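You operate a simulated robot arm through the tools that you are given. There is no shell and no other tool. Be economical: measure what you need, move in short steps, check, and stop when the job is done.

Carry out the task below with a simulated robot arm. There is one attempt and no reset: what you move stays moved.

TASK
Put things in order on the dining table. At the end: the clear syrup bottle is in the blue picnic bowl; the clear glass salt shaker is in the orange bowl; the brown round brush stands on top of the green apple; the black starter jar stands on top of the blue ice block; whatever was shut is shut again. Leave all else as you found it, and nothing knocked over.

It is judged by the outcome, as a careful person would: the job done as asked, and still so three seconds after it is handed in. It fails if anything else is knocked over, pushed out of place, dropped, spilled or broken.

THE ROBOT
A 6-joint arm with a two-finger parallel gripper, fixed in place. Base frame: the origin is at the foot of the arm, x ahead of it, y to its left, z up; the work surface is at about z = 0.75. Lengths are in m, angles in rad, forces in N, time in s.
With the tool pointing down near the work surface it reaches from about 0.18 to 0.64 m from the base axis. Its first joint turns from -1.152 to 1.152 rad. Payload 2.7 kg.
Tool frame: the origin (TCP) lies between the finger pads and is the grasp point; the fingertips stand 0.023 m ahead of it; z points along the fingers, y is the line along which they close. The gripper opens to 0.094 m. The fingers are 0.038 m wide and 0.01 m thick; the gripper's body (0.054 by 0.096 m) begins 0.039 m behind the TCP.
Orientation is told as [roll, pitch, yaw] about the base's x, y, z axes, in that order, counted from this pose: with the fingers straight down and closing along the base's y, the tool's x points along the base's -x, its y along +y and its z along -z.

THE INTERFACE
- The arm moves only by the tool apply_moves. Its argument "commands" is text: rows parted by semicolons, each of 7 numbers parted by spaces: the finger opening in m, from 0 to 0.094, then the shift along the tool's x, y, z in m, then the turn, a rotation vector about the tool's x, y, z in rad. In form: grip tx ty tz ax ay az; .... A call has 1 to 12 rows; each row is the pose to reach, as a shift and turn from the pose commanded when the call began, along the tool's axes at that moment. A row lasts 0.2 s, in which the tool goes at most 0.05 m and 0.15 rad; a call with a longer step from one row to the next is refused whole, and so is a gripper value outside its range. A pose out of reach is approached as far as the arm can. The call stops where the force on the tool passes 40 N (or 10 N more than at its start, if that is more) or the arm is blocked; 0.2 s more then pass. The fingers move at their own pace (about 0.045 m/s each) and stop on an object; they squeeze with about 22 N. The grip force told is the motor's: it shows also when the fingers shut on nothing. Time passes only in rows, and 0.2 s behind the last, so rows that repeat a pose let the fingers close. It gives the time, the measured TCP pose, the force on the tool (base axes), the opening and the grip force at its end, in the units of the frame above (readings bear some noise).
- Cameras (640 x 400 px; columns grow to the right, rows downward): "scene" is fixed at [0.0771, -0.4383, 1.393]; the picture's right is [0.73, -0.68, 0.00], its down [-0.46, -0.49, -0.74] and it looks along [0.50, 0.54, -0.67] (base axes); focal length 336 px, centre (320, 200). "wrist" rides on the gripper at [-0.039, 0, -0.044] in the tool frame; the picture's right is [0.00, -1.00, 0.00], its down [0.97, 0.00, -0.24] and it looks along [0.24, 0.00, 0.97] (tool axes); focal length 218 px, centre (320, 200).
- get_image(camera): a new picture of that camera. No time passes.
- point_at(camera, pixels): there is no depth. For up to 12 entries [column, row, z] of the newest picture of that camera ("zoom" is the newest enlarged one), the place [x, y] in the base frame at which the ray of that pixel passes the height z, good to about 0.002 m. No time passes.
- inspect(camera, box): a new picture of the part [left, top, right, bottom] of that camera's present view, enlarged. No time passes.
- close_job(): hands the job in; it is judged then, once.

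Work in short steps. Measure before you move; look again where a grasp or a placing could have gone wrong, and mend it. You have 80 turns and 46 pictures in all, those below and enlarged ones among them. Open the gripper and draw the arm clear of the work before you hand the job in, unless the task says otherwise; then end with one line.

The tools are called after "Emit:" by a JSON object that holds its "op" and its "data". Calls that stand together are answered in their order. apply_moves: Moves the arm, as the interface text tells. Its arguments: {"type":"object","properties":{"commands":{"type":"string"}},"required":["commands"]} The other tools are called the same way: get_image (camera) takes a picture; point_at (camera, pixels) gives the place at which the rays of pixels pass given heights; inspect (camera, box) takes an enlarged picture of a part of a camera's view; close_job () hands the job in.

At the start:

```text
clock: 0.0
position: [0.3711, -0.0302, 1.0906]
tcp_rot: [0.0, 0.0, -0.001]
force: [0.5, -0.4, 0.5]
gripper_width: 0.094
grasp_force: 0.0
```

scene: 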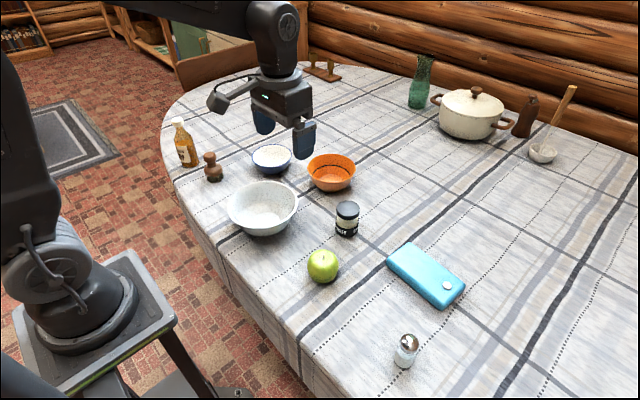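
wrist: 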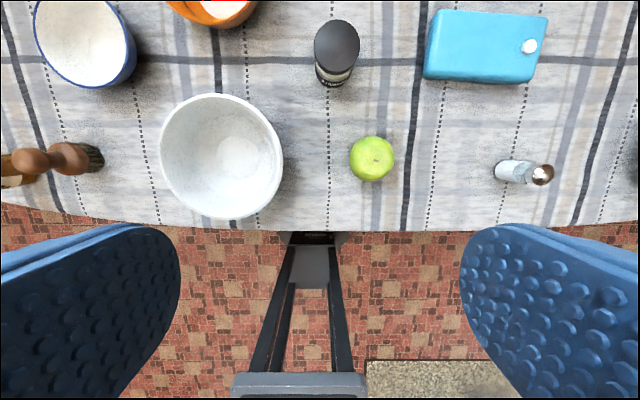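

I'll enlarge the parts of the scene that matter to identify the objects.

Emit:
{"op": "inspect", "data": {"camera": "scene", "box": [150, 100, 310, 200]}}

Emit:
{"op": "inspect", "data": {"camera": "scene", "box": [220, 140, 380, 240]}}

Emit:
{"op": "inspect", "data": {"camera": "scene", "box": [290, 230, 482, 380]}}

```text
4.00 times, centred on (230, 150) of scene
```

zoom: 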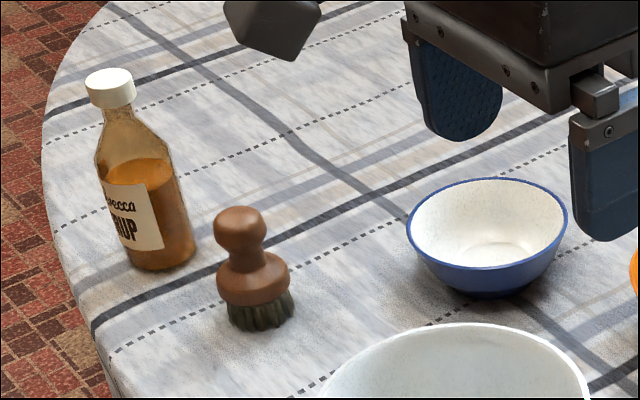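

```text
4.00 times, centred on (300, 190) of scene
```

zoom: 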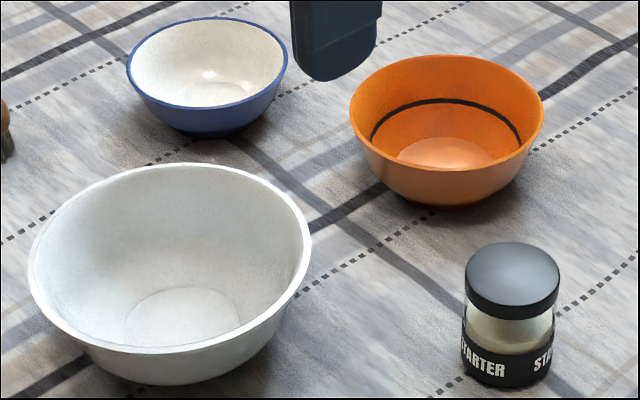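

```text
2.67 times, centred on (386, 305) of scene
```

zoom: 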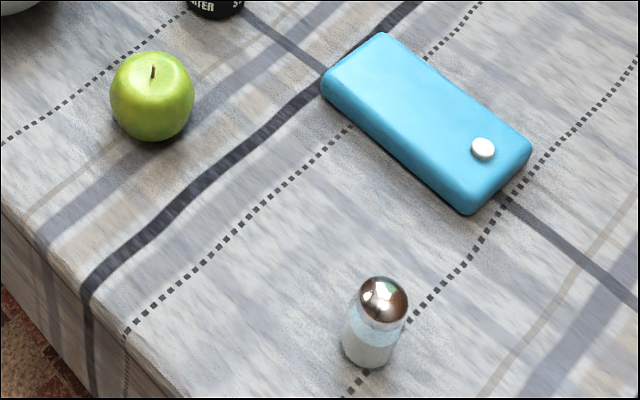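

Emit:
{"op": "point_at", "data": {"camera": "scene", "pixels": [[190, 163, 0.75], [177.5, 121, 0.85], [177.5, 121, 0.88], [177.5, 121, 0.91], [215.5, 177, 0.75], [210.5, 154, 0.8], [210.5, 154, 0.82], [347, 231, 0.75], [348, 205, 0.8], [348, 205, 0.83], [404, 364, 0.75], [409, 338, 0.83]]}}

Emit:
{"op": "point_at", "data": {"camera": "scene", "pixels": [[251.5, 157, 0.79], [291.5, 157, 0.79], [273, 145, 0.79], [270, 172, 0.79], [273, 174, 0.75], [307, 168, 0.8], [355.5, 164, 0.8], [331, 154, 0.8], [331, 184, 0.8], [328, 190.5, 0.75], [227, 202, 0.82], [298, 194, 0.82]]}}

Emit:
{"op": "point_at", "data": {"camera": "wrist", "pixels": [[371, 158, 0.78], [371, 158, 0.82], [371, 146, 0.82], [337, 40, 0.82], [337, 83, 0.75], [427, 45, 0.79], [548, 18, 0.79], [542, 83, 0.75], [424, 78, 0.75], [540, 175, 0.82], [505, 170, 0.75], [30, 161, 0.82]]}}

```text
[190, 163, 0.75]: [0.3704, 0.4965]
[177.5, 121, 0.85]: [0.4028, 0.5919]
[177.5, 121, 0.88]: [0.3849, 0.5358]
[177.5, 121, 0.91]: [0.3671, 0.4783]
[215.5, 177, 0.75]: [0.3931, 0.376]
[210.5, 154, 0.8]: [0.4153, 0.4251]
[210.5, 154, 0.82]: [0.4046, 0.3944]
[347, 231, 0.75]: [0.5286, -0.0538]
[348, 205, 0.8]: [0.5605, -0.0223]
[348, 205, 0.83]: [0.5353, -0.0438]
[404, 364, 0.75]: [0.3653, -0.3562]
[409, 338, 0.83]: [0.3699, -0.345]
```

```text
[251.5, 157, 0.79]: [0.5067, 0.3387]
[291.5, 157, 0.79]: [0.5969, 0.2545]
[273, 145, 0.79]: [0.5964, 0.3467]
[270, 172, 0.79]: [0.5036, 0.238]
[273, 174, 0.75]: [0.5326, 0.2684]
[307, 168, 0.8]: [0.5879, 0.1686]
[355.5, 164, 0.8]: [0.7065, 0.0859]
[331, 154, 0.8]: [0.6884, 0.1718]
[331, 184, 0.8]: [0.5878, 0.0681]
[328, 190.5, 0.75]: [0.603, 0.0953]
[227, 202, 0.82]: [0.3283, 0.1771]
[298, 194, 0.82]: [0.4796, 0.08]
```

```text
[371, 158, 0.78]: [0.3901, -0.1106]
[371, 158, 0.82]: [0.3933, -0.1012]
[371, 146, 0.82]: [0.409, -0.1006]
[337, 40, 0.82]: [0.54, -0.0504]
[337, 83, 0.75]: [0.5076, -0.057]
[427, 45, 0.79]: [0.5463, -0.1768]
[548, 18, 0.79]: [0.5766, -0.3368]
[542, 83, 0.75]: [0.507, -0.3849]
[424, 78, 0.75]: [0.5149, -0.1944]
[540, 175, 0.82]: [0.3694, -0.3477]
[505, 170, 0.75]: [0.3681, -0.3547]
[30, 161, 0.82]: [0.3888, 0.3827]
```

Objects identified; shaker at about (0.368,-0.35), top ~0.83. Move above it at z≈0.93 and look.

Emit:
{"op": "apply_moves", "data": {"commands": "0.094 0 -0.045 0 0 0 0; 0.094 0 -0.09 0 0 0 0; 0.094 0 -0.135 0 0 0 0; 0.094 0 -0.18 0 0 0 0; 0.094 0 -0.225 0.02 0 0 0; 0.094 0.001 -0.27 0.05 0 0 0; 0.094 0.002 -0.3 0.085 0 0 0; 0.094 0.002 -0.319 0.12 0 0 0; 0.094 0.002 -0.319 0.16 0 0 0; 0.094 0.002 -0.319 0.16 0 0 0"}}

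Emit:
{"op": "get_image", "data": {"camera": "wrist"}}

```text
refused: row 6 steps farther than a row can; nothing moved
```

```text
40 pictures are left
```

wrist: 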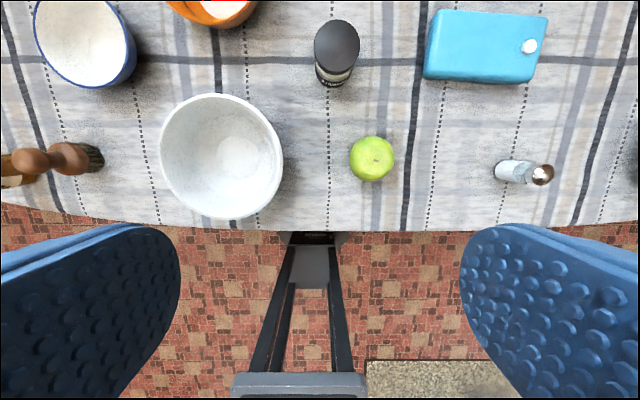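

The row was too long by a little; I'll repeat with shorter steps and look after.

Emit:
{"op": "apply_moves", "data": {"commands": "0.094 0 -0.045 0 0 0 0; 0.094 0 -0.09 0 0 0 0; 0.094 0 -0.135 0 0 0 0; 0.094 0 -0.18 0 0 0 0; 0.094 0 -0.225 0.01 0 0 0; 0.094 0.001 -0.265 0.03 0 0 0; 0.094 0.002 -0.3 0.06 0 0 0; 0.094 0.002 -0.319 0.1 0 0 0; 0.094 0.002 -0.319 0.14 0 0 0; 0.094 0.002 -0.319 0.16 0 0 0"}}

```text
clock: 2.2
position: [0.3686, -0.3475, 0.9301]
tcp_rot: [0.0, 0.0, 0.0]
force: [0.0, 0.0, 0.9]
gripper_width: 0.0939
grasp_force: 0.1
```

Emit:
{"op": "get_image", "data": {"camera": "wrist"}}

```text
39 pictures are left
```

wrist: 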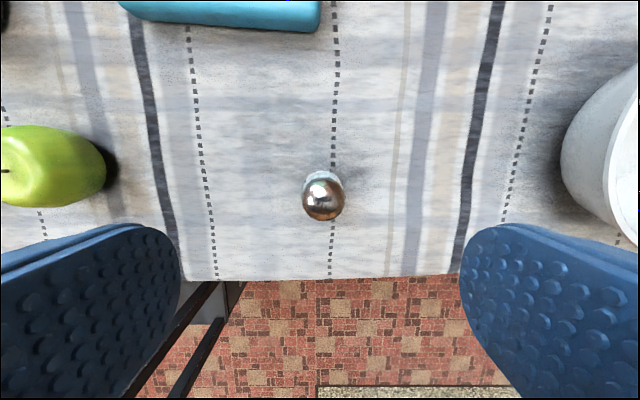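

Emit:
{"op": "point_at", "data": {"camera": "wrist", "pixels": [[323, 195, 0.82], [323, 195, 0.83], [323, 222, 0.82], [302, 196, 0.82], [345, 196, 0.82], [600, 180, 0.8], [563, 150, 0.8], [5, 170, 0.82], [105, 160, 0.78]]}}

```text
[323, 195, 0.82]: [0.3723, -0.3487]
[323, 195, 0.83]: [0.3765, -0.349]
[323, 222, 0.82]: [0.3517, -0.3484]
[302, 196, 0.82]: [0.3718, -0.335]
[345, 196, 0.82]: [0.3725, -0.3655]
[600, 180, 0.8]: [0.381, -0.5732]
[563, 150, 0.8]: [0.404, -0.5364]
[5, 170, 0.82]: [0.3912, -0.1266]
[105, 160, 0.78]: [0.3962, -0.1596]
```

Shaker centre ≈ (0.370,-0.349), width ~0.03. Descend to z≈0.805 and close.

Emit:
{"op": "apply_moves", "data": {"commands": "0.094 -0.002 -0.002 0.04 0 0 0; 0.094 -0.002 -0.002 0.08 0 0 0; 0.094 -0.002 -0.002 0.11 0 0 0; 0.094 -0.002 -0.002 0.126 0 0 0; 0.094 -0.002 -0.002 0.126 0 0 0; 0.01 -0.002 -0.002 0.126 0 0 0; 0.01 -0.002 -0.002 0.126 0 0 0; 0.01 -0.002 -0.002 0.126 0 0 0; 0.01 -0.002 -0.002 0.126 0 0 0; 0.01 -0.002 -0.002 0.126 0 0 0"}}

```text
clock: 4.4
position: [0.3721, -0.3495, 0.805]
tcp_rot: [0.0, 0.0, 0.0]
force: [0.8, -0.4, 0.9]
gripper_width: 0.0332
grasp_force: 22.6
```

Grasped (0.033). Lift to 0.94 and travel toward the orange bowl.

Emit:
{"op": "apply_moves", "data": {"commands": "0.01 0 0 -0.045 0 0 0; 0.01 0 0 -0.09 0 0 0; 0.01 0 0 -0.135 0 0 0; 0.01 -0.02 0.04 -0.14 0 0 0; 0.01 -0.04 0.08 -0.14 0 0 0; 0.01 -0.06 0.12 -0.14 0 0 0; 0.01 -0.08 0.16 -0.14 0 0 0; 0.01 -0.1 0.2 -0.14 0 0 0; 0.01 -0.12 0.24 -0.14 0 0 0; 0.01 -0.14 0.28 -0.14 0 0 0; 0.01 -0.16 0.32 -0.14 0 0 0"}}

Emit:
{"op": "apply_moves", "data": {"commands": "0.01 -0.015 0.04 0 0 0 0; 0.01 -0.03 0.08 0 0 0 0; 0.01 -0.045 0.12 0 0 0 0; 0.01 -0.06 0.145 0 0 0 0; 0.01 -0.06 0.145 0 0 0 0"}}

Emit:
{"op": "get_image", "data": {"camera": "wrist"}}

Emit:
{"op": "get_image", "data": {"camera": "scene"}}

```text
clock: 6.8
position: [0.5316, -0.029, 0.9473]
tcp_rot: [0.0, 0.001, -0.003]
force: [0.4, 0.6, -0.6]
gripper_width: 0.0329
grasp_force: 21.8
```

```text
clock: 8.0
position: [0.5918, 0.1148, 0.9459]
tcp_rot: [0.0, 0.001, -0.001]
force: [0.6, -0.6, -1.2]
gripper_width: 0.0332
grasp_force: 22.1
```

```text
38 pictures are left
```

wrist: 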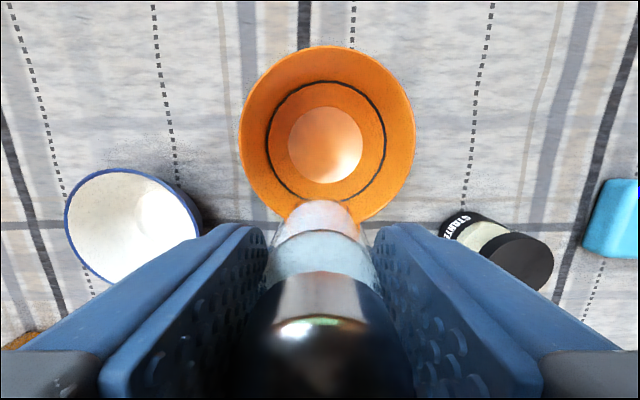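

```text
37 pictures are left
```

scene: 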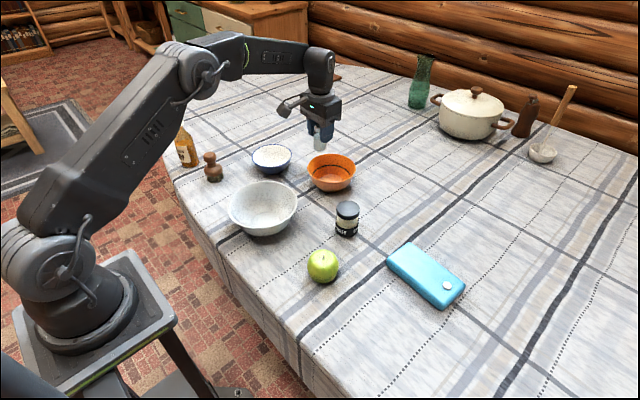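

Emit:
{"op": "point_at", "data": {"camera": "wrist", "pixels": [[326, 145, 0.757], [288, 145, 0.757], [364, 145, 0.757], [326, 107, 0.757], [240, 135, 0.8], [415, 138, 0.8], [328, 46, 0.8], [132, 226, 0.79], [65, 220, 0.79], [200, 215, 0.79], [135, 168, 0.79], [130, 286, 0.79]]}}

```text
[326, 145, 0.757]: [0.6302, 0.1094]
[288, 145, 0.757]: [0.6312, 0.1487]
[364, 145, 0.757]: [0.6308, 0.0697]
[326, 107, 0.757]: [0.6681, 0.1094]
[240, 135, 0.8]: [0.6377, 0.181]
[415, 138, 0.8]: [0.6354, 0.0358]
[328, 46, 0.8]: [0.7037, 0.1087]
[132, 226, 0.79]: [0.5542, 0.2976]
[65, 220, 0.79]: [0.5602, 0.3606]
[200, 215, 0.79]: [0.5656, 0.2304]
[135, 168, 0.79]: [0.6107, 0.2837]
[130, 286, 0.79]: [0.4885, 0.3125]
```

Orange bowl floor centre (0.632,0.109). Move over it and lower to 0.82.

Emit:
{"op": "apply_moves", "data": {"commands": "0.01 -0.036 -0.006 0 0 0 0; 0.01 -0.036 -0.006 0.04 0 0 0; 0.01 -0.036 -0.006 0.08 0 0 0; 0.01 -0.036 -0.006 0.11 0 0 0; 0.01 -0.036 -0.006 0.126 0 0 0; 0.01 -0.036 -0.006 0.126 0 0 0"}}

Emit:
{"op": "inspect", "data": {"camera": "scene", "box": [270, 110, 390, 210]}}

```text
clock: 9.4
position: [0.6281, 0.1094, 0.8187]
tcp_rot: [-0.001, 0.0, 0.001]
force: [0.9, -0.6, 0.2]
gripper_width: 0.0333
grasp_force: 22.0
```

```text
4.00 times, centred on (330, 160) of scene
```

zoom: 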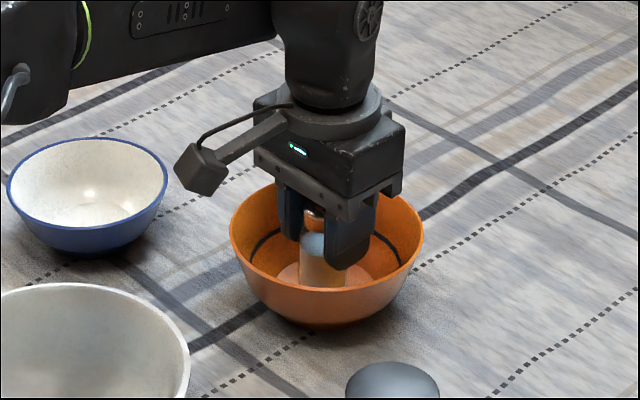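

Inside the bowl with no contact. Lower in small steps to feel the floor.

Emit:
{"op": "apply_moves", "data": {"commands": "0.01 0 0 0.003 0 0 0; 0.01 0 0 0.006 0 0 0"}}

```text
clock: 10.0
position: [0.6268, 0.109, 0.8123]
tcp_rot: [0.0, 0.0, -0.001]
force: [0.7, 0.5, -0.9]
gripper_width: 0.0334
grasp_force: 22.2
```

Emit:
{"op": "apply_moves", "data": {"commands": "0.01 0 0 0.0015 0 0 0; 0.01 0 0 0.003 0 0 0"}}

```text
clock: 10.6
position: [0.6273, 0.1096, 0.8118]
tcp_rot: [0.0, -0.004, 0.0]
force: [-3.6, 0.0, 14.2]
gripper_width: 0.0333
grasp_force: 21.9
```

Contact (14 N). Release narrowly and rise.

Emit:
{"op": "apply_moves", "data": {"commands": "0.033 0 0 -0.002 0 0 0; 0.045 0 0 -0.002 0 0 0; 0.052 0 0 -0.002 0 0 0; 0.052 0 0 -0.002 0 0 0; 0.052 0 0 -0.03 0 0 0; 0.052 0 0 -0.07 0 0 0; 0.06 0 0 -0.11 0 0 0; 0.09 0 0 -0.14 0 0 0; 0.09 0 0 -0.14 0 0 0"}}

Emit:
{"op": "get_image", "data": {"camera": "wrist"}}

```text
clock: 12.6
position: [0.6275, 0.1102, 0.95]
tcp_rot: [0.001, 0.0, 0.001]
force: [0.0, 0.2, 0.3]
gripper_width: 0.09
grasp_force: 0.1
```

```text
35 pictures are left
```

wrist: 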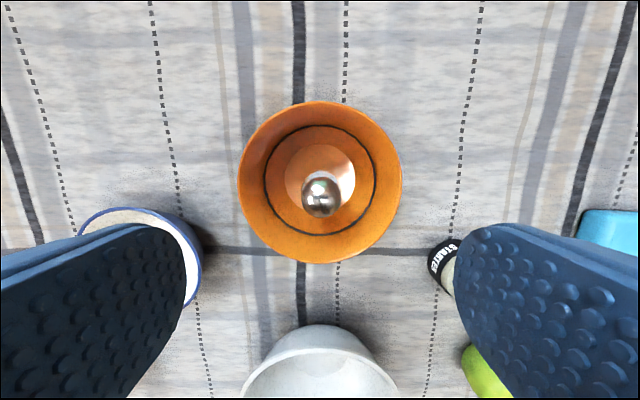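

Shaker stands in the bowl. Next the jar: move above about (0.533,-0.048) and look.

Emit:
{"op": "apply_moves", "data": {"commands": "0.094 0.025 -0.04 0 0 0 0; 0.094 0.05 -0.08 0 0 0 0; 0.094 0.075 -0.12 0 0 0 0; 0.094 0.095 -0.157 0 0 0 0; 0.094 0.095 -0.157 0 0 0 0"}}

Emit:
{"op": "get_image", "data": {"camera": "wrist"}}

```text
clock: 13.8
position: [0.5317, -0.0476, 0.9492]
tcp_rot: [-0.001, 0.001, -0.001]
force: [0.2, 0.2, 0.3]
gripper_width: 0.094
grasp_force: 0.1
```

```text
34 pictures are left
```

wrist: 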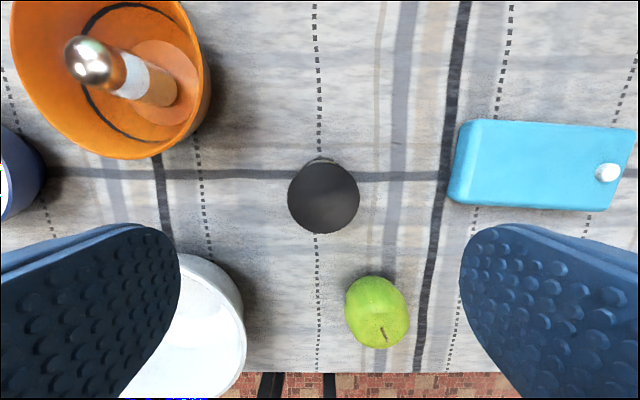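

Emit:
{"op": "point_at", "data": {"camera": "wrist", "pixels": [[324, 197, 0.83], [288, 197, 0.83], [359, 197, 0.83], [322, 159, 0.75], [462, 120, 0.79], [633, 129, 0.79], [450, 200, 0.79], [592, 208, 0.79], [608, 172, 0.795], [530, 165, 0.79]]}}

```text
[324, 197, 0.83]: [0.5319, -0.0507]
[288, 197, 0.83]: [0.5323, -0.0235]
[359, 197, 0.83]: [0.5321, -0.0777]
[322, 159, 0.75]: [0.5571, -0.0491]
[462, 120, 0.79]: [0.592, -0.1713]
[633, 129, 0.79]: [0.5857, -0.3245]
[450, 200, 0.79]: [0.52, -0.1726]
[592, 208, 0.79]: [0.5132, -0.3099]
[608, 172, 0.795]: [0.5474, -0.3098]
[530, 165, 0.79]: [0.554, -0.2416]
```

Jar centre (0.532,-0.0505), diameter 0.055. Descend to 0.80 and grasp.

Emit:
{"op": "apply_moves", "data": {"commands": "0.094 0 -0.003 0.045 0 0 0; 0.094 0 -0.003 0.09 0 0 0; 0.094 0 -0.003 0.13 0 0 0; 0.094 0 -0.003 0.149 0 0 0; 0.094 0 -0.003 0.149 0 0 0; 0.03 0 -0.003 0.149 0 0 0; 0.03 0 -0.003 0.149 0 0 0; 0.03 0 -0.003 0.149 0 0 0; 0.03 0 -0.003 0.149 0 0 0"}}

Emit:
{"op": "apply_moves", "data": {"commands": "0.03 0 0 -0.03 0 0 0; 0.03 0 0 -0.07 0 0 0; 0.03 0 0 -0.1 0 0 0; 0.03 -0.005 -0.04 -0.1 0 0 0; 0.03 -0.01 -0.08 -0.1 0 0 0; 0.03 -0.015 -0.12 -0.1 0 0 0; 0.03 -0.02 -0.16 -0.1 0 0 0; 0.03 -0.021 -0.184 -0.1 0 0 0; 0.03 -0.021 -0.184 -0.06 0 0 0; 0.03 -0.021 -0.184 -0.06 0 0 0"}}

Emit:
{"op": "inspect", "data": {"camera": "scene", "box": [320, 170, 512, 320]}}

```text
clock: 15.8
position: [0.5329, -0.0509, 0.8011]
tcp_rot: [0.0, -0.001, 0.0]
force: [-0.2, 0.9, 0.1]
gripper_width: 0.0564
grasp_force: 21.9
```

```text
clock: 18.0
position: [0.552, -0.2338, 0.8602]
tcp_rot: [0.001, -0.001, 0.0]
force: [-0.1, 0.7, -0.2]
gripper_width: 0.0296
grasp_force: 0.1
```

```text
2.67 times, centred on (416, 245) of scene
```

zoom: 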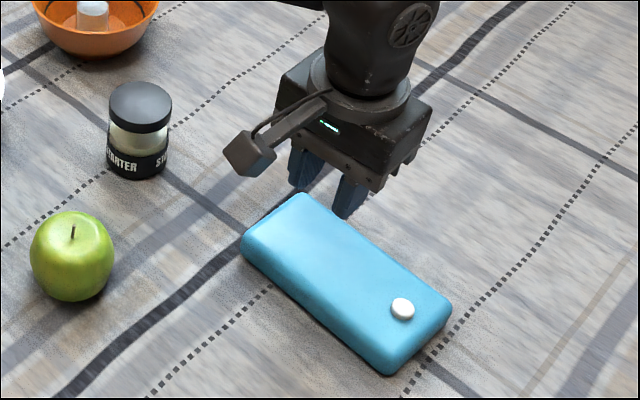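

The jar slipped out and stayed at its place (zoom (140,130)). Go back above it and look closely before trying a lower grasp.

Emit:
{"op": "apply_moves", "data": {"commands": "0.05 0 0 -0.04 0 0 0; 0.07 0 0.04 -0.06 0 0 0; 0.094 0.005 0.08 -0.06 0 0 0; 0.094 0.01 0.12 -0.06 0 0 0; 0.094 0.015 0.16 -0.06 0 0 0; 0.094 0.02 0.183 -0.06 0 0 0; 0.094 0.02 0.183 -0.06 0 0 0"}}

Emit:
{"op": "get_image", "data": {"camera": "wrist"}}

Emit:
{"op": "inspect", "data": {"camera": "scene", "box": [315, 190, 379, 240]}}

```text
clock: 19.6
position: [0.534, -0.0516, 0.9212]
tcp_rot: [0.0, 0.0, -0.002]
force: [-0.6, 0.5, -0.6]
gripper_width: 0.0942
grasp_force: 0.0
```

```text
32 pictures are left
```

wrist: 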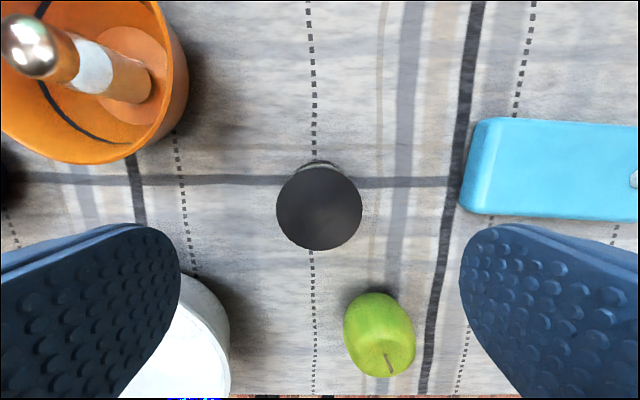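

```text
8.00 times, centred on (347, 215) of scene
```

zoom: 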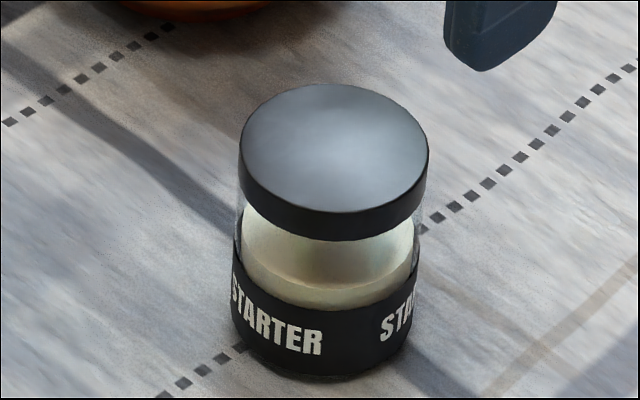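

Emit:
{"op": "point_at", "data": {"camera": "zoom", "pixels": [[322, 340, 0.75], [333, 160, 0.81], [333, 160, 0.82], [333, 160, 0.83], [333, 160, 0.84], [330, 378, 0.75], [238, 160, 0.82], [428, 160, 0.82]]}}

Emit:
{"op": "point_at", "data": {"camera": "wrist", "pixels": [[319, 206, 0.82], [319, 206, 0.83], [319, 162, 0.82], [319, 250, 0.82], [277, 206, 0.82], [361, 206, 0.82]]}}

```text
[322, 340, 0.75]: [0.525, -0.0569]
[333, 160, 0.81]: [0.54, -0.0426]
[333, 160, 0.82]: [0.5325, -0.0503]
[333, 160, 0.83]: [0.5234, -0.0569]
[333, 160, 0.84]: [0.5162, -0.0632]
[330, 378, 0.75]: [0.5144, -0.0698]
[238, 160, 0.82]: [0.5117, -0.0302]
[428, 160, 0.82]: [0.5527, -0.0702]
```

```text
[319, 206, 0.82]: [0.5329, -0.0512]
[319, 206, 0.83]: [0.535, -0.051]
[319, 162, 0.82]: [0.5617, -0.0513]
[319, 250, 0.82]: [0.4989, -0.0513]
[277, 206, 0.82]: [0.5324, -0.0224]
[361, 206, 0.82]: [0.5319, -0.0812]
```

The jar top is really at ~0.82, so grasp lower (z≈0.787), full squeeze, and lift slowly.

Emit:
{"op": "apply_moves", "data": {"commands": "0.094 0.001 0 0.045 0 0 0; 0.094 0.001 0 0.09 0 0 0; 0.094 0.001 0 0.12 0 0 0; 0.094 0.001 0 0.134 0 0 0; 0.094 0.001 0 0.134 0 0 0; 0 0.001 0 0.134 0 0 0; 0 0.001 0 0.134 0 0 0; 0 0.001 0 0.134 0 0 0; 0 0.001 0 0.134 0 0 0; 0 0.001 0 0.134 0 0 0"}}

Emit:
{"op": "apply_moves", "data": {"commands": "0 0 0 -0.004 0 0 0; 0 0 0 -0.01 0 0 0; 0 0 0 -0.016 0 0 0; 0 0 0 -0.02 0 0 0"}}

Emit:
{"op": "inspect", "data": {"camera": "scene", "box": [290, 150, 418, 250]}}

```text
clock: 21.8
position: [0.5339, -0.0522, 0.7889]
tcp_rot: [0.0, -0.006, 0.0]
force: [-5.5, 9.5, 30.7]
gripper_width: 0.056
grasp_force: 21.7
```

```text
clock: 22.8
position: [0.5319, -0.0523, 0.8056]
tcp_rot: [-0.001, 0.002, 0.0]
force: [1.5, 0.1, -1.3]
gripper_width: 0.056
grasp_force: 22.1
```

```text
4.00 times, centred on (354, 200) of scene
```

zoom: 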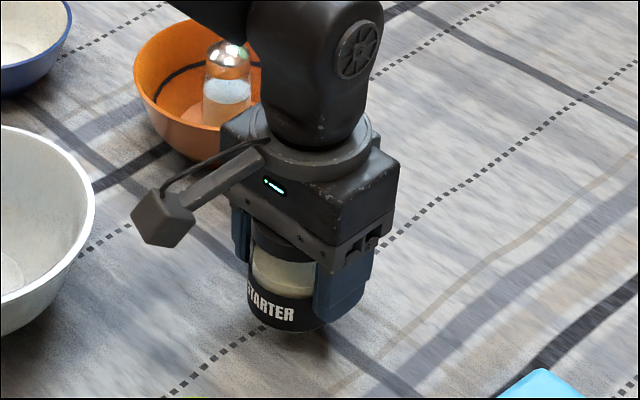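

Now the jar seems to rise with the gripper (lid close to palm). Lift further slowly and check.

Emit:
{"op": "apply_moves", "data": {"commands": "0 0 0 -0.015 0 0 0; 0 0 0 -0.03 0 0 0; 0 0 0 -0.045 0 0 0; 0 0 0 -0.06 0 0 0; 0 0 0 -0.065 0 0 0"}}

Emit:
{"op": "inspect", "data": {"camera": "scene", "box": [290, 150, 418, 250]}}

```text
clock: 24.0
position: [0.5322, -0.0524, 0.8724]
tcp_rot: [0.0, 0.001, -0.001]
force: [-0.7, -0.9, -2.0]
gripper_width: 0.056
grasp_force: 21.9
```

```text
4.00 times, centred on (354, 200) of scene
```

zoom: 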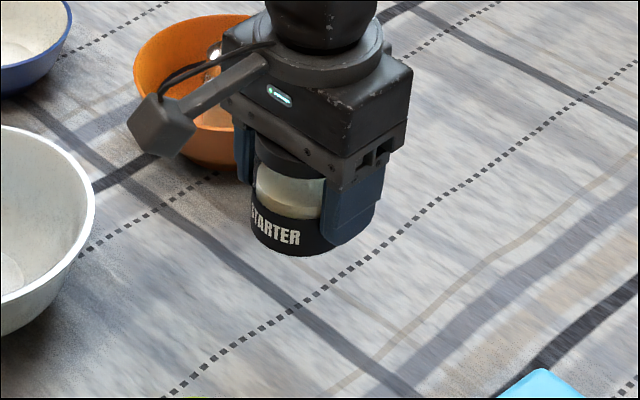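

Held well. Carry over to the block centre (0.553,-0.235).

Emit:
{"op": "apply_moves", "data": {"commands": "0 0 0 -0.015 0 0 0; 0 0 -0.02 -0.02 0 0 0; 0 -0.005 -0.05 -0.02 0 0 0; 0 -0.01 -0.08 -0.02 0 0 0; 0 -0.015 -0.11 -0.02 0 0 0; 0 -0.02 -0.14 -0.02 0 0 0; 0 -0.021 -0.165 -0.02 0 0 0; 0 -0.021 -0.181 -0.02 0 0 0; 0 -0.021 -0.181 -0.005 0 0 0; 0 -0.021 -0.181 0.01 0 0 0;0 -0.021 -0.181 0.01 0 0 0"}}

Emit:
{"op": "inspect", "data": {"camera": "scene", "box": [350, 180, 510, 320]}}

```text
clock: 26.4
position: [0.5543, -0.2332, 0.8619]
tcp_rot: [0.0, 0.001, -0.001]
force: [0.3, 0.3, -1.9]
gripper_width: 0.056
grasp_force: 22.8
```

```text
2.86 times, centred on (430, 250) of scene
```

zoom: 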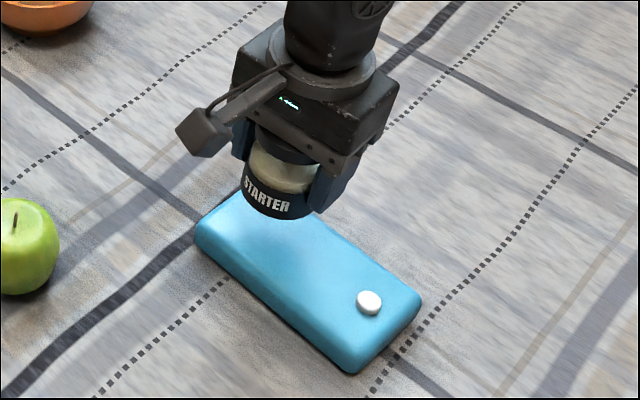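

Lower toward the block in small steps.

Emit:
{"op": "apply_moves", "data": {"commands": "0 0 0 0.01 0 0 0; 0 0 0 0.018 0 0 0; 0 0 0 0.024 0 0 0; 0 0 0 0.027 0 0 0"}}

```text
clock: 27.4
position: [0.5533, -0.2336, 0.8337]
tcp_rot: [0.0, -0.001, 0.0]
force: [-0.4, -0.3, -2.2]
gripper_width: 0.0561
grasp_force: 21.8
```

Emit:
{"op": "apply_moves", "data": {"commands": "0 0 0 0.003 0 0 0; 0 0 0 0.005 0 0 0"}}

Emit:
{"op": "inspect", "data": {"camera": "scene", "box": [370, 200, 466, 275]}}

```text
clock: 28.0
position: [0.5541, -0.2331, 0.8283]
tcp_rot: [0.0, -0.001, 0.0]
force: [0.4, 0.3, -1.8]
gripper_width: 0.0559
grasp_force: 22.1
```

```text
5.33 times, centred on (418, 238) of scene
```

zoom: 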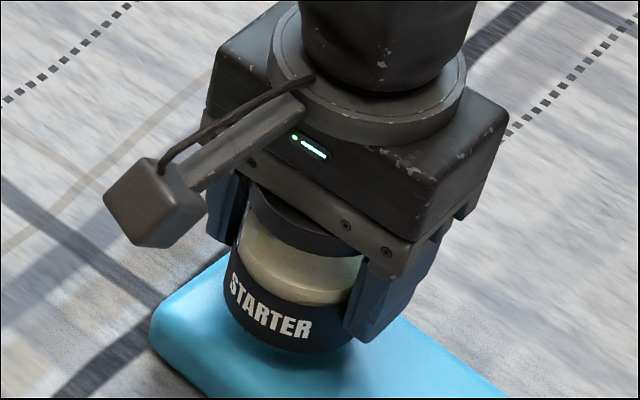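

Emit:
{"op": "apply_moves", "data": {"commands": "0 0 0 0.003 0 0 0; 0 0 0 0.005 0 0 0"}}

Emit:
{"op": "apply_moves", "data": {"commands": "0 0 0 0.002 0 0 0; 0 0 0 0.004 0 0 0"}}

```text
clock: 28.6
position: [0.5544, -0.2327, 0.8245]
tcp_rot: [0.001, 0.0, -0.001]
force: [-0.1, 0.2, -1.5]
gripper_width: 0.056
grasp_force: 21.9
```

```text
clock: 29.2
position: [0.5519, -0.2329, 0.8205]
tcp_rot: [0.0, 0.001, 0.0]
force: [-0.2, -0.3, -2.1]
gripper_width: 0.056
grasp_force: 22.0
```

Emit:
{"op": "apply_moves", "data": {"commands": "0 0 0 0.002 0 0 0; 0 0 0 0.003 0 0 0"}}

Emit:
{"op": "inspect", "data": {"camera": "scene", "box": [370, 200, 466, 275]}}

```text
clock: 29.8
position: [0.5529, -0.2322, 0.8186]
tcp_rot: [0.0, -0.002, -0.001]
force: [-3.2, 1.9, 5.2]
gripper_width: 0.056
grasp_force: 22.0
```

```text
5.33 times, centred on (418, 238) of scene
```

zoom: 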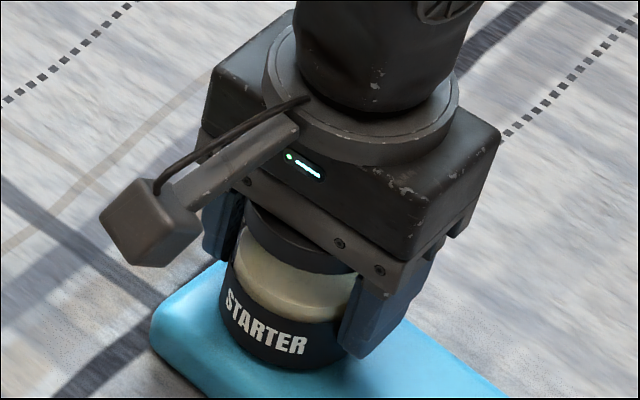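

Contact on the block. Release and rise to ~0.95.

Emit:
{"op": "apply_moves", "data": {"commands": "0.06 0 0 0 0 0 0; 0.075 0 0 0 0 0 0; 0.09 0 0 0 0 0 0; 0.09 0 0 0 0 0 0; 0.09 0 0 -0.03 0 0 0; 0.09 0 0 -0.07 0 0 0; 0.09 0 0 -0.11 0 0 0; 0.09 0 0 -0.13 0 0 0; 0.09 0 0 -0.13 0 0 0"}}

Emit:
{"op": "inspect", "data": {"camera": "scene", "box": [290, 170, 482, 320]}}

```text
clock: 31.8
position: [0.5517, -0.233, 0.9488]
tcp_rot: [-0.001, -0.001, -0.001]
force: [0.3, -0.3, -0.3]
gripper_width: 0.0901
grasp_force: 0.1
```

```text
2.67 times, centred on (386, 245) of scene
```

zoom: 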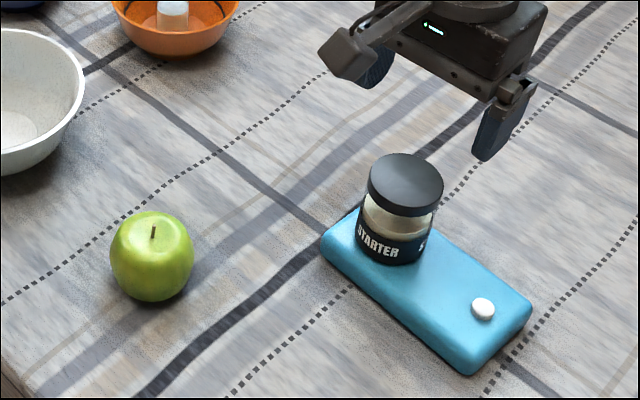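

Jar stands on the block. Next, view the apple from above: move to (0.40,-0.105).

Emit:
{"op": "apply_moves", "data": {"commands": "0.09 0.037 0.03 0 0 0 0; 0.09 0.074 0.06 0 0 0 0; 0.09 0.11 0.09 0 0 0 0; 0.09 0.15 0.115 0 0 0 0; 0.09 0.15 0.128 0 0 0 0; 0.09 0.15 0.128 0 0 0 0"}}

Emit:
{"op": "inspect", "data": {"camera": "wrist", "box": [240, 130, 400, 270]}}

Emit:
{"op": "inspect", "data": {"camera": "scene", "box": [290, 235, 354, 290]}}

```text
clock: 33.2
position: [0.4038, -0.1049, 0.9487]
tcp_rot: [0.0, 0.001, 0.001]
force: [0.3, -0.1, -0.9]
gripper_width: 0.09
grasp_force: 0.2
```

```text
2.86 times, centred on (320, 200) of wrist
```

zoom: 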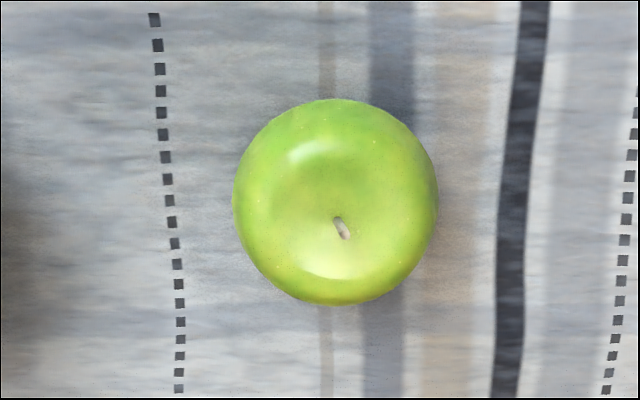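

```text
7.27 times, centred on (322, 262) of scene
```

zoom: 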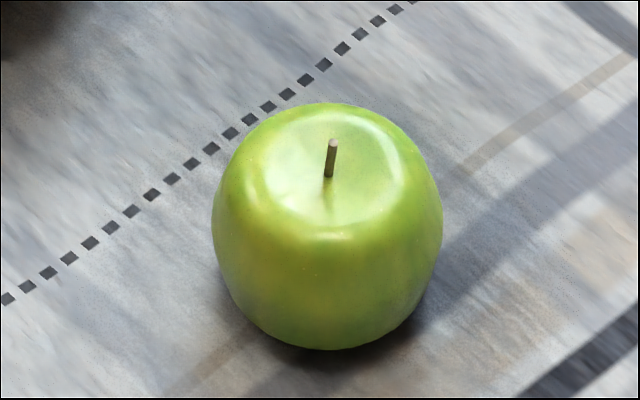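

Emit:
{"op": "point_at", "data": {"camera": "zoom", "pixels": [[331, 180, 0.805], [331, 180, 0.81], [331, 175, 0.815], [333, 140, 0.82], [328, 350, 0.75], [270, 160, 0.815], [403, 165, 0.815], [333, 118, 0.815], [333, 238, 0.815]]}}

Emit:
{"op": "inspect", "data": {"camera": "wrist", "box": [240, 130, 400, 270]}}

Emit:
{"op": "point_at", "data": {"camera": "zoom", "pixels": [[335, 202, 0.785], [233, 202, 0.785], [437, 202, 0.785], [328, 212, 0.815], [336, 218, 0.81], [346, 237, 0.815], [325, 155, 0.815], [330, 265, 0.815], [333, 100, 0.785], [333, 304, 0.785]]}}

```text
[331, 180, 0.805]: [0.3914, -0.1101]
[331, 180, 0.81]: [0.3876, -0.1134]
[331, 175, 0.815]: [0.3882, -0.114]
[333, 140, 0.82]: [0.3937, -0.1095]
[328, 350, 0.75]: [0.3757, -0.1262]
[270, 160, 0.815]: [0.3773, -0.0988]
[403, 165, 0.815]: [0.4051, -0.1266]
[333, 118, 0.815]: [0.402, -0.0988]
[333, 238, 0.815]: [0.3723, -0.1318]
```

```text
2.86 times, centred on (320, 200) of wrist
```

zoom: 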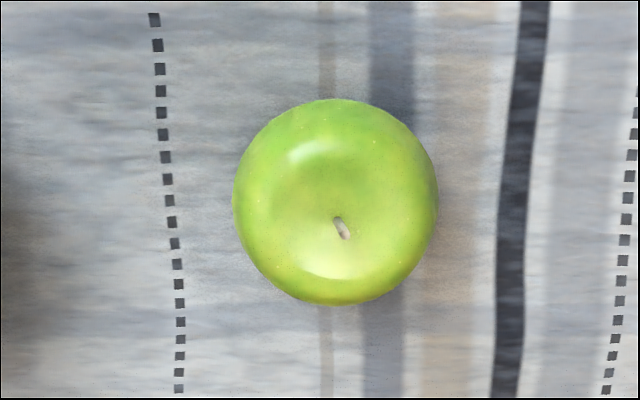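

```text
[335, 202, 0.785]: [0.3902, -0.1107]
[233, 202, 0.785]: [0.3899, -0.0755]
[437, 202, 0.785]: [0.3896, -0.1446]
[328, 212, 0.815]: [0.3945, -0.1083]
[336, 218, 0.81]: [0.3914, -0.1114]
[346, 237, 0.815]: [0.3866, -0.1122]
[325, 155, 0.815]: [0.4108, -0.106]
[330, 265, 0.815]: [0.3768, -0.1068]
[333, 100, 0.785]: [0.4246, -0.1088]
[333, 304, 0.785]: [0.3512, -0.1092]
```

Apple axis ≈ (0.390,-0.110). Now travel to the brush near (0.40,0.385) and look.

Emit:
{"op": "apply_moves", "data": {"commands": "0.09 0 0.045 0 0 0 0; 0.09 0 0.09 0 0 0 0; 0.09 0 0.135 0 0 0 0; 0.09 0 0.18 0 0 0 0; 0.09 0 0.225 0 0 0 0; 0.09 0 0.27 0 0 0 0; 0.09 0 0.315 0 0 0 0; 0.09 0 0.36 0 0 0 0; 0.09 0 0.405 0 0 0 0; 0.09 0 0.45 0 0 0 0; 0.09 0 0.485 0 0 0 0; 0.09 0 0.485 0 0 0 0"}}

Emit:
{"op": "get_image", "data": {"camera": "wrist"}}

```text
clock: 35.8
position: [0.4031, 0.3787, 0.9488]
tcp_rot: [0.002, -0.001, 0.0]
force: [0.5, 0.3, 0.7]
gripper_width: 0.0901
grasp_force: 0.0
```

```text
21 pictures are left
```

wrist: 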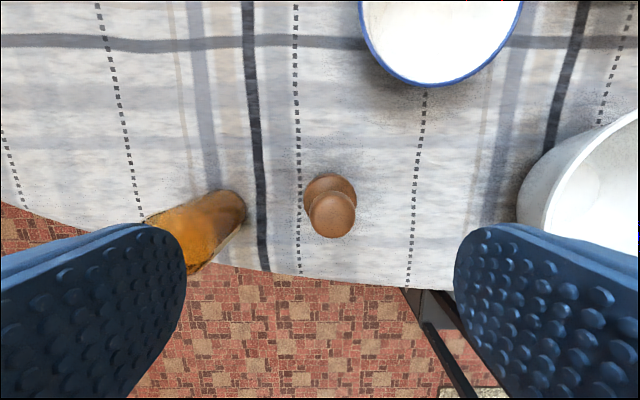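

Emit:
{"op": "point_at", "data": {"camera": "wrist", "pixels": [[332, 214, 0.82], [332, 214, 0.81], [330, 203, 0.78], [303, 203, 0.78], [356, 195, 0.78], [310, 215, 0.815], [355, 215, 0.815], [330, 174, 0.78], [225, 205, 0.76], [245, 205, 0.76], [225, 192, 0.76]]}}

```text
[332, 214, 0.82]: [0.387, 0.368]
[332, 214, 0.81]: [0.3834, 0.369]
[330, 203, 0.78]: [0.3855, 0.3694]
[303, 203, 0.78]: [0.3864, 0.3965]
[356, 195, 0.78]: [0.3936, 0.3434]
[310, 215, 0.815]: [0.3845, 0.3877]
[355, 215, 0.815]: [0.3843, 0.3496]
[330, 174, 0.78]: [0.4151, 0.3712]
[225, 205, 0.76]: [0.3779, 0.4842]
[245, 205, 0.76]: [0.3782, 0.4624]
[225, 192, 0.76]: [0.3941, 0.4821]
```

Brush axis ≈ (0.389,0.368), knob centre z≈0.83. Descend to z≈0.831 and grip the knob.

Emit:
{"op": "apply_moves", "data": {"commands": "0.09 0.014 -0.011 0.02 0 0 0; 0.09 0.014 -0.011 0.06 0 0 0; 0.09 0.014 -0.011 0.1 0 0 0; 0.09 0.014 -0.011 0.117 0 0 0; 0.09 0.014 -0.011 0.117 0 0 0; 0 0.014 -0.011 0.117 0 0 0; 0 0.014 -0.011 0.117 0 0 0; 0 0.014 -0.011 0.117 0 0 0; 0 0.014 -0.011 0.117 0 0 0; 0 0.014 -0.011 0.117 0 0 0"}}

Emit:
{"op": "inspect", "data": {"camera": "scene", "box": [160, 110, 272, 190]}}

```text
clock: 38.0
position: [0.3899, 0.3691, 0.8312]
tcp_rot: [0.001, 0.001, 0.001]
force: [1.5, -0.1, -0.3]
gripper_width: 0.0361
grasp_force: 21.9
```

```text
5.00 times, centred on (216, 150) of scene
```

zoom: 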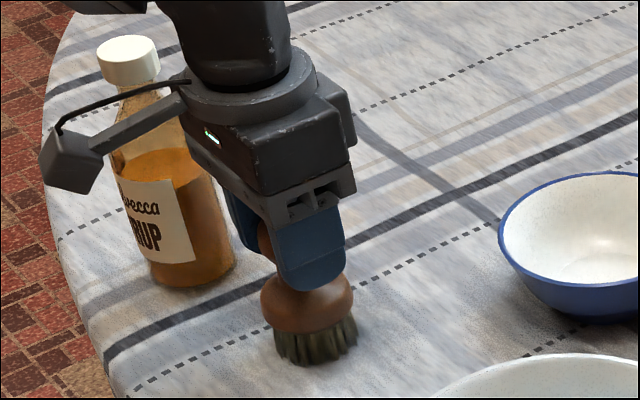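

Gripped (0.036). Lift and carry to the apple.

Emit:
{"op": "apply_moves", "data": {"commands": "0 0 0 -0.02 0 0 0; 0 0 0 -0.06 0 0 0; 0 0 0 -0.1 0 0 0; 0 0 0 -0.13 0 0 0; 0 0 -0.03 -0.13 0 0 0; 0 0 -0.07 -0.13 0 0 0; 0 0 -0.11 -0.13 0 0 0; 0 0 -0.15 -0.13 0 0 0; 0 0 -0.19 -0.13 0 0 0; 0 0 -0.23 -0.13 0 0 0; 0 0 -0.27 -0.13 0 0 0; 0 0 -0.3 -0.13 0 0 0"}}

Emit:
{"op": "apply_moves", "data": {"commands": "0 0 -0.03 0 0 0 0; 0 0 -0.07 0 0 0 0; 0 0 -0.11 0 0 0 0; 0 0 -0.15 0 0 0 0; 0 0 -0.17 0 0 0 0; 0 0 -0.179 0 0 0 0; 0 0 -0.179 0 0 0 0"}}

Emit:
{"op": "inspect", "data": {"camera": "scene", "box": [270, 190, 382, 290]}}

```text
clock: 40.6
position: [0.3902, 0.0694, 0.9612]
tcp_rot: [0.0, 0.0, 0.0]
force: [0.4, -0.8, -0.1]
gripper_width: 0.0363
grasp_force: 21.9
```

```text
clock: 42.2
position: [0.3896, -0.1107, 0.961]
tcp_rot: [0.0, 0.001, 0.001]
force: [-0.1, -0.6, -0.8]
gripper_width: 0.036
grasp_force: 22.2
```

```text
4.00 times, centred on (326, 240) of scene
```

zoom: 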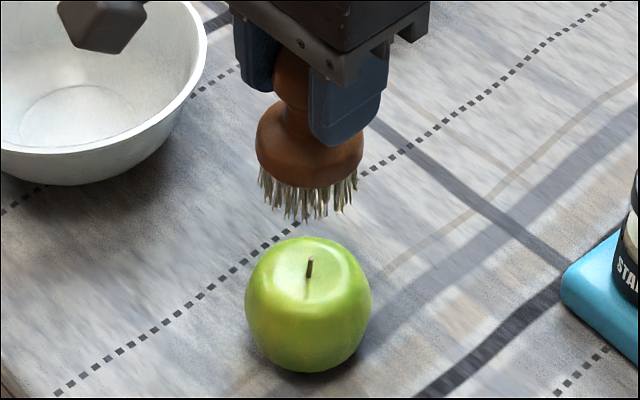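

Brush is upright above the apple. Lower to ~0.908, then feel.

Emit:
{"op": "apply_moves", "data": {"commands": "0 0 0 0.02 0 0 0; 0 0 0 0.04 0 0 0; 0 0 0 0.05 0 0 0; 0 0 0 0.053 0 0 0; 0 0 0 0.053 0 0 0"}}

Emit:
{"op": "apply_moves", "data": {"commands": "0 0 0 0.002 0 0 0; 0 0 0 0.004 0 0 0"}}

Emit:
{"op": "apply_moves", "data": {"commands": "0 0 0 0.002 0 0 0; 0 0 0 0.003 0 0 0"}}

```text
clock: 43.4
position: [0.3889, -0.1107, 0.9074]
tcp_rot: [0.0, -0.001, 0.001]
force: [-0.8, -0.1, -0.3]
gripper_width: 0.036
grasp_force: 21.9
```

```text
clock: 44.0
position: [0.3909, -0.1095, 0.9043]
tcp_rot: [-0.002, 0.0, 0.002]
force: [0.3, -0.2, -0.4]
gripper_width: 0.0362
grasp_force: 21.9
```

```text
clock: 44.6
position: [0.3898, -0.1101, 0.9008]
tcp_rot: [0.0, 0.0, 0.0]
force: [0.0, 0.4, -0.7]
gripper_width: 0.0357
grasp_force: 22.3
```

Emit:
{"op": "apply_moves", "data": {"commands": "0 0 0 0.001 0 0 0; 0 0 0 0.002 0 0 0"}}

Emit:
{"op": "apply_moves", "data": {"commands": "0 0 0 0.001 0 0 0; 0 0 0 0.002 0 0 0"}}

Emit:
{"op": "inspect", "data": {"camera": "scene", "box": [290, 210, 354, 280]}}

```text
clock: 45.2
position: [0.3896, -0.1103, 0.8974]
tcp_rot: [-0.001, 0.0, 0.0]
force: [0.1, -0.3, -0.8]
gripper_width: 0.0361
grasp_force: 22.0
```

```text
clock: 45.8
position: [0.3885, -0.1084, 0.8961]
tcp_rot: [0.0, -0.001, 0.0]
force: [0.0, 0.0, 0.4]
gripper_width: 0.0361
grasp_force: 22.3
```

```text
5.71 times, centred on (322, 245) of scene
```

zoom: 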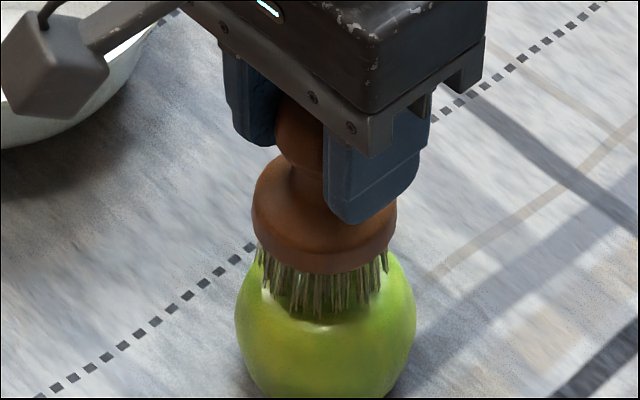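

Emit:
{"op": "apply_moves", "data": {"commands": "0 0 0 0.001 0 0 0; 0 0 0 0.002 0 0 0"}}

Emit:
{"op": "apply_moves", "data": {"commands": "0 0 0 0.001 0 0 0; 0 0 0 0.001 0 0 0"}}

```text
clock: 46.4
position: [0.3895, -0.111, 0.8948]
tcp_rot: [0.001, -0.001, 0.0]
force: [0.0, -0.4, -0.3]
gripper_width: 0.0359
grasp_force: 22.0
```

```text
clock: 47.0
position: [0.3893, -0.1107, 0.8943]
tcp_rot: [0.0, 0.002, 0.0]
force: [-0.2, 0.3, -0.9]
gripper_width: 0.0361
grasp_force: 21.5
```

Emit:
{"op": "apply_moves", "data": {"commands": "0 0 0 0.001 0 0 0; 0 0 0 0.002 0 0 0"}}

Emit:
{"op": "apply_moves", "data": {"commands": "0 0 0 0.001 0 0 0; 0 0 0 0.002 0 0 0"}}

```text
clock: 47.6
position: [0.3895, -0.1102, 0.892]
tcp_rot: [-0.001, 0.001, 0.0]
force: [0.0, -0.4, -0.3]
gripper_width: 0.0361
grasp_force: 22.3
```

```text
clock: 48.2
position: [0.3893, -0.109, 0.8894]
tcp_rot: [-0.001, -0.001, 0.001]
force: [-1.5, 2.2, 13.1]
gripper_width: 0.0361
grasp_force: 22.1
```

Contact at z≈0.890. Ease off 1.5 mm and release slowly, then check before rising.

Emit:
{"op": "apply_moves", "data": {"commands": "0 0 0 -0.0012 0 0 0; 0 0 0 -0.0012 0 0 0; 0.038 0 0 -0.0012 0 0 0; 0.042 0 0 -0.0012 0 0 0; 0.046 0 0 -0.0012 0 0 0; 0.052 0 0 -0.0012 0 0 0; 0.06 0 0 -0.0012 0 0 0; 0.06 0 0 -0.0012 0 0 0"}}

Emit:
{"op": "inspect", "data": {"camera": "scene", "box": [290, 210, 354, 280]}}

```text
clock: 50.0
position: [0.3888, -0.1106, 0.8898]
tcp_rot: [-0.001, -0.001, 0.0]
force: [0.6, -0.1, 0.0]
gripper_width: 0.0599
grasp_force: 0.2
```

```text
5.71 times, centred on (322, 245) of scene
```

zoom: 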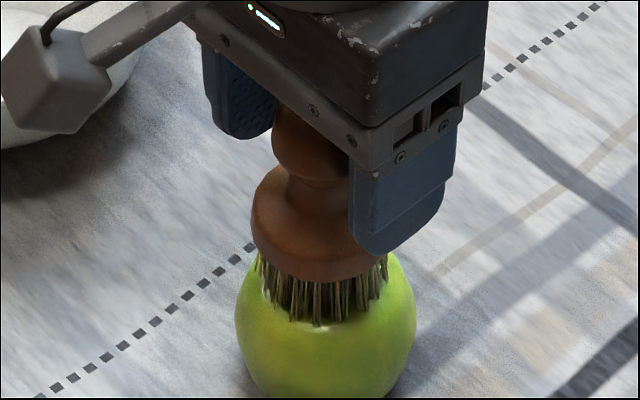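

Standing free between the fingers. Rise straight up, then check.

Emit:
{"op": "apply_moves", "data": {"commands": "0.07 0 0 -0.001 0 0 0; 0.085 0 0 -0.001 0 0 0; 0.085 0 0 -0.02 0 0 0; 0.085 0 0 -0.05 0 0 0; 0.085 0 0 -0.09 0 0 0; 0.085 0 0 -0.13 0 0 0; 0.085 0 0.03 -0.15 0 0 0; 0.085 0 0.07 -0.15 0 0 0; 0.085 0 0.11 -0.15 0 0 0; 0.085 0 0.15 -0.15 0 0 0"}}

Emit:
{"op": "inspect", "data": {"camera": "scene", "box": [270, 190, 382, 290]}}

```text
clock: 52.2
position: [0.3898, 0.039, 1.0407]
tcp_rot: [-0.001, 0.001, -0.002]
force: [0.0, 0.4, -0.2]
gripper_width: 0.0848
grasp_force: 0.0
```

```text
4.00 times, centred on (326, 240) of scene
```

zoom: 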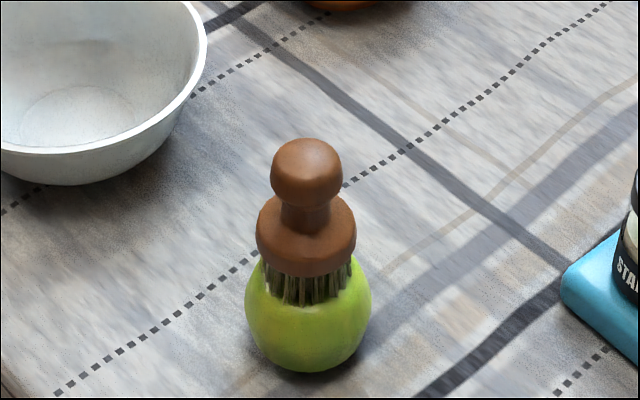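

Brush stands on the apple. Now go above the bottle near (0.372,0.495) and look.

Emit:
{"op": "apply_moves", "data": {"commands": "0.09 0 0.04 0 0 0 0; 0.09 0 0.085 0 0 0 0; 0.09 0 0.13 0 0 0 0; 0.09 0 0.175 0 0 0 0; 0.09 0 0.22 0 0 0 0; 0.09 0 0.265 0 0 0 0; 0.09 0.005 0.31 0 0 0 0; 0.09 0.01 0.355 0 0 0 0; 0.09 0.015 0.4 0 0 0 0; 0.09 0.018 0.44 0 0 0 0; 0.09 0.018 0.456 0 0 0 0; 0.09 0.018 0.456 0 0 0 0"}}

Emit:
{"op": "get_image", "data": {"camera": "wrist"}}

```text
clock: 54.8
position: [0.3714, 0.4947, 1.0393]
tcp_rot: [0.001, 0.0, -0.001]
force: [-0.2, -0.3, -0.4]
gripper_width: 0.09
grasp_force: 0.0
```

```text
15 pictures are left
```

wrist: 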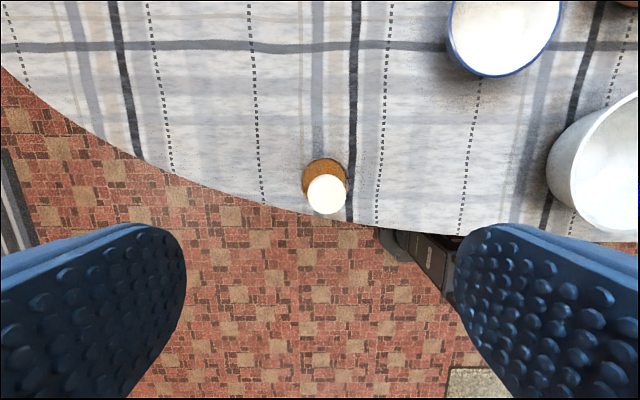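

Emit:
{"op": "point_at", "data": {"camera": "wrist", "pixels": [[327, 195, 0.9], [327, 195, 0.91], [306, 195, 0.9], [348, 195, 0.9], [325, 181, 0.82], [302, 181, 0.81], [348, 181, 0.81], [325, 159, 0.8], [326, 217, 0.9]]}}

Emit:
{"op": "point_at", "data": {"camera": "scene", "pixels": [[177.3, 119.5, 0.89], [177.3, 119.5, 0.9], [177.3, 119.5, 0.91], [178, 125, 0.88], [178, 125, 0.89]]}}

```text
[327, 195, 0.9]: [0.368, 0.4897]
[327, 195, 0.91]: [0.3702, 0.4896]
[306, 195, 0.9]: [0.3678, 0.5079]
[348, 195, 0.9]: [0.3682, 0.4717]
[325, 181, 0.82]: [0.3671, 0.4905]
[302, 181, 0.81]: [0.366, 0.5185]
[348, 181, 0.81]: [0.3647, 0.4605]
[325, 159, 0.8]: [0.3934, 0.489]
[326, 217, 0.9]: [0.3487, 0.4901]
```

```text
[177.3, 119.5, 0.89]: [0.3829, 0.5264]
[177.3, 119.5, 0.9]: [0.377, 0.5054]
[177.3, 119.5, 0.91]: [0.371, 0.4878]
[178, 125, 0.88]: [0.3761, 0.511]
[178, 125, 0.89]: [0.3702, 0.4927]
```

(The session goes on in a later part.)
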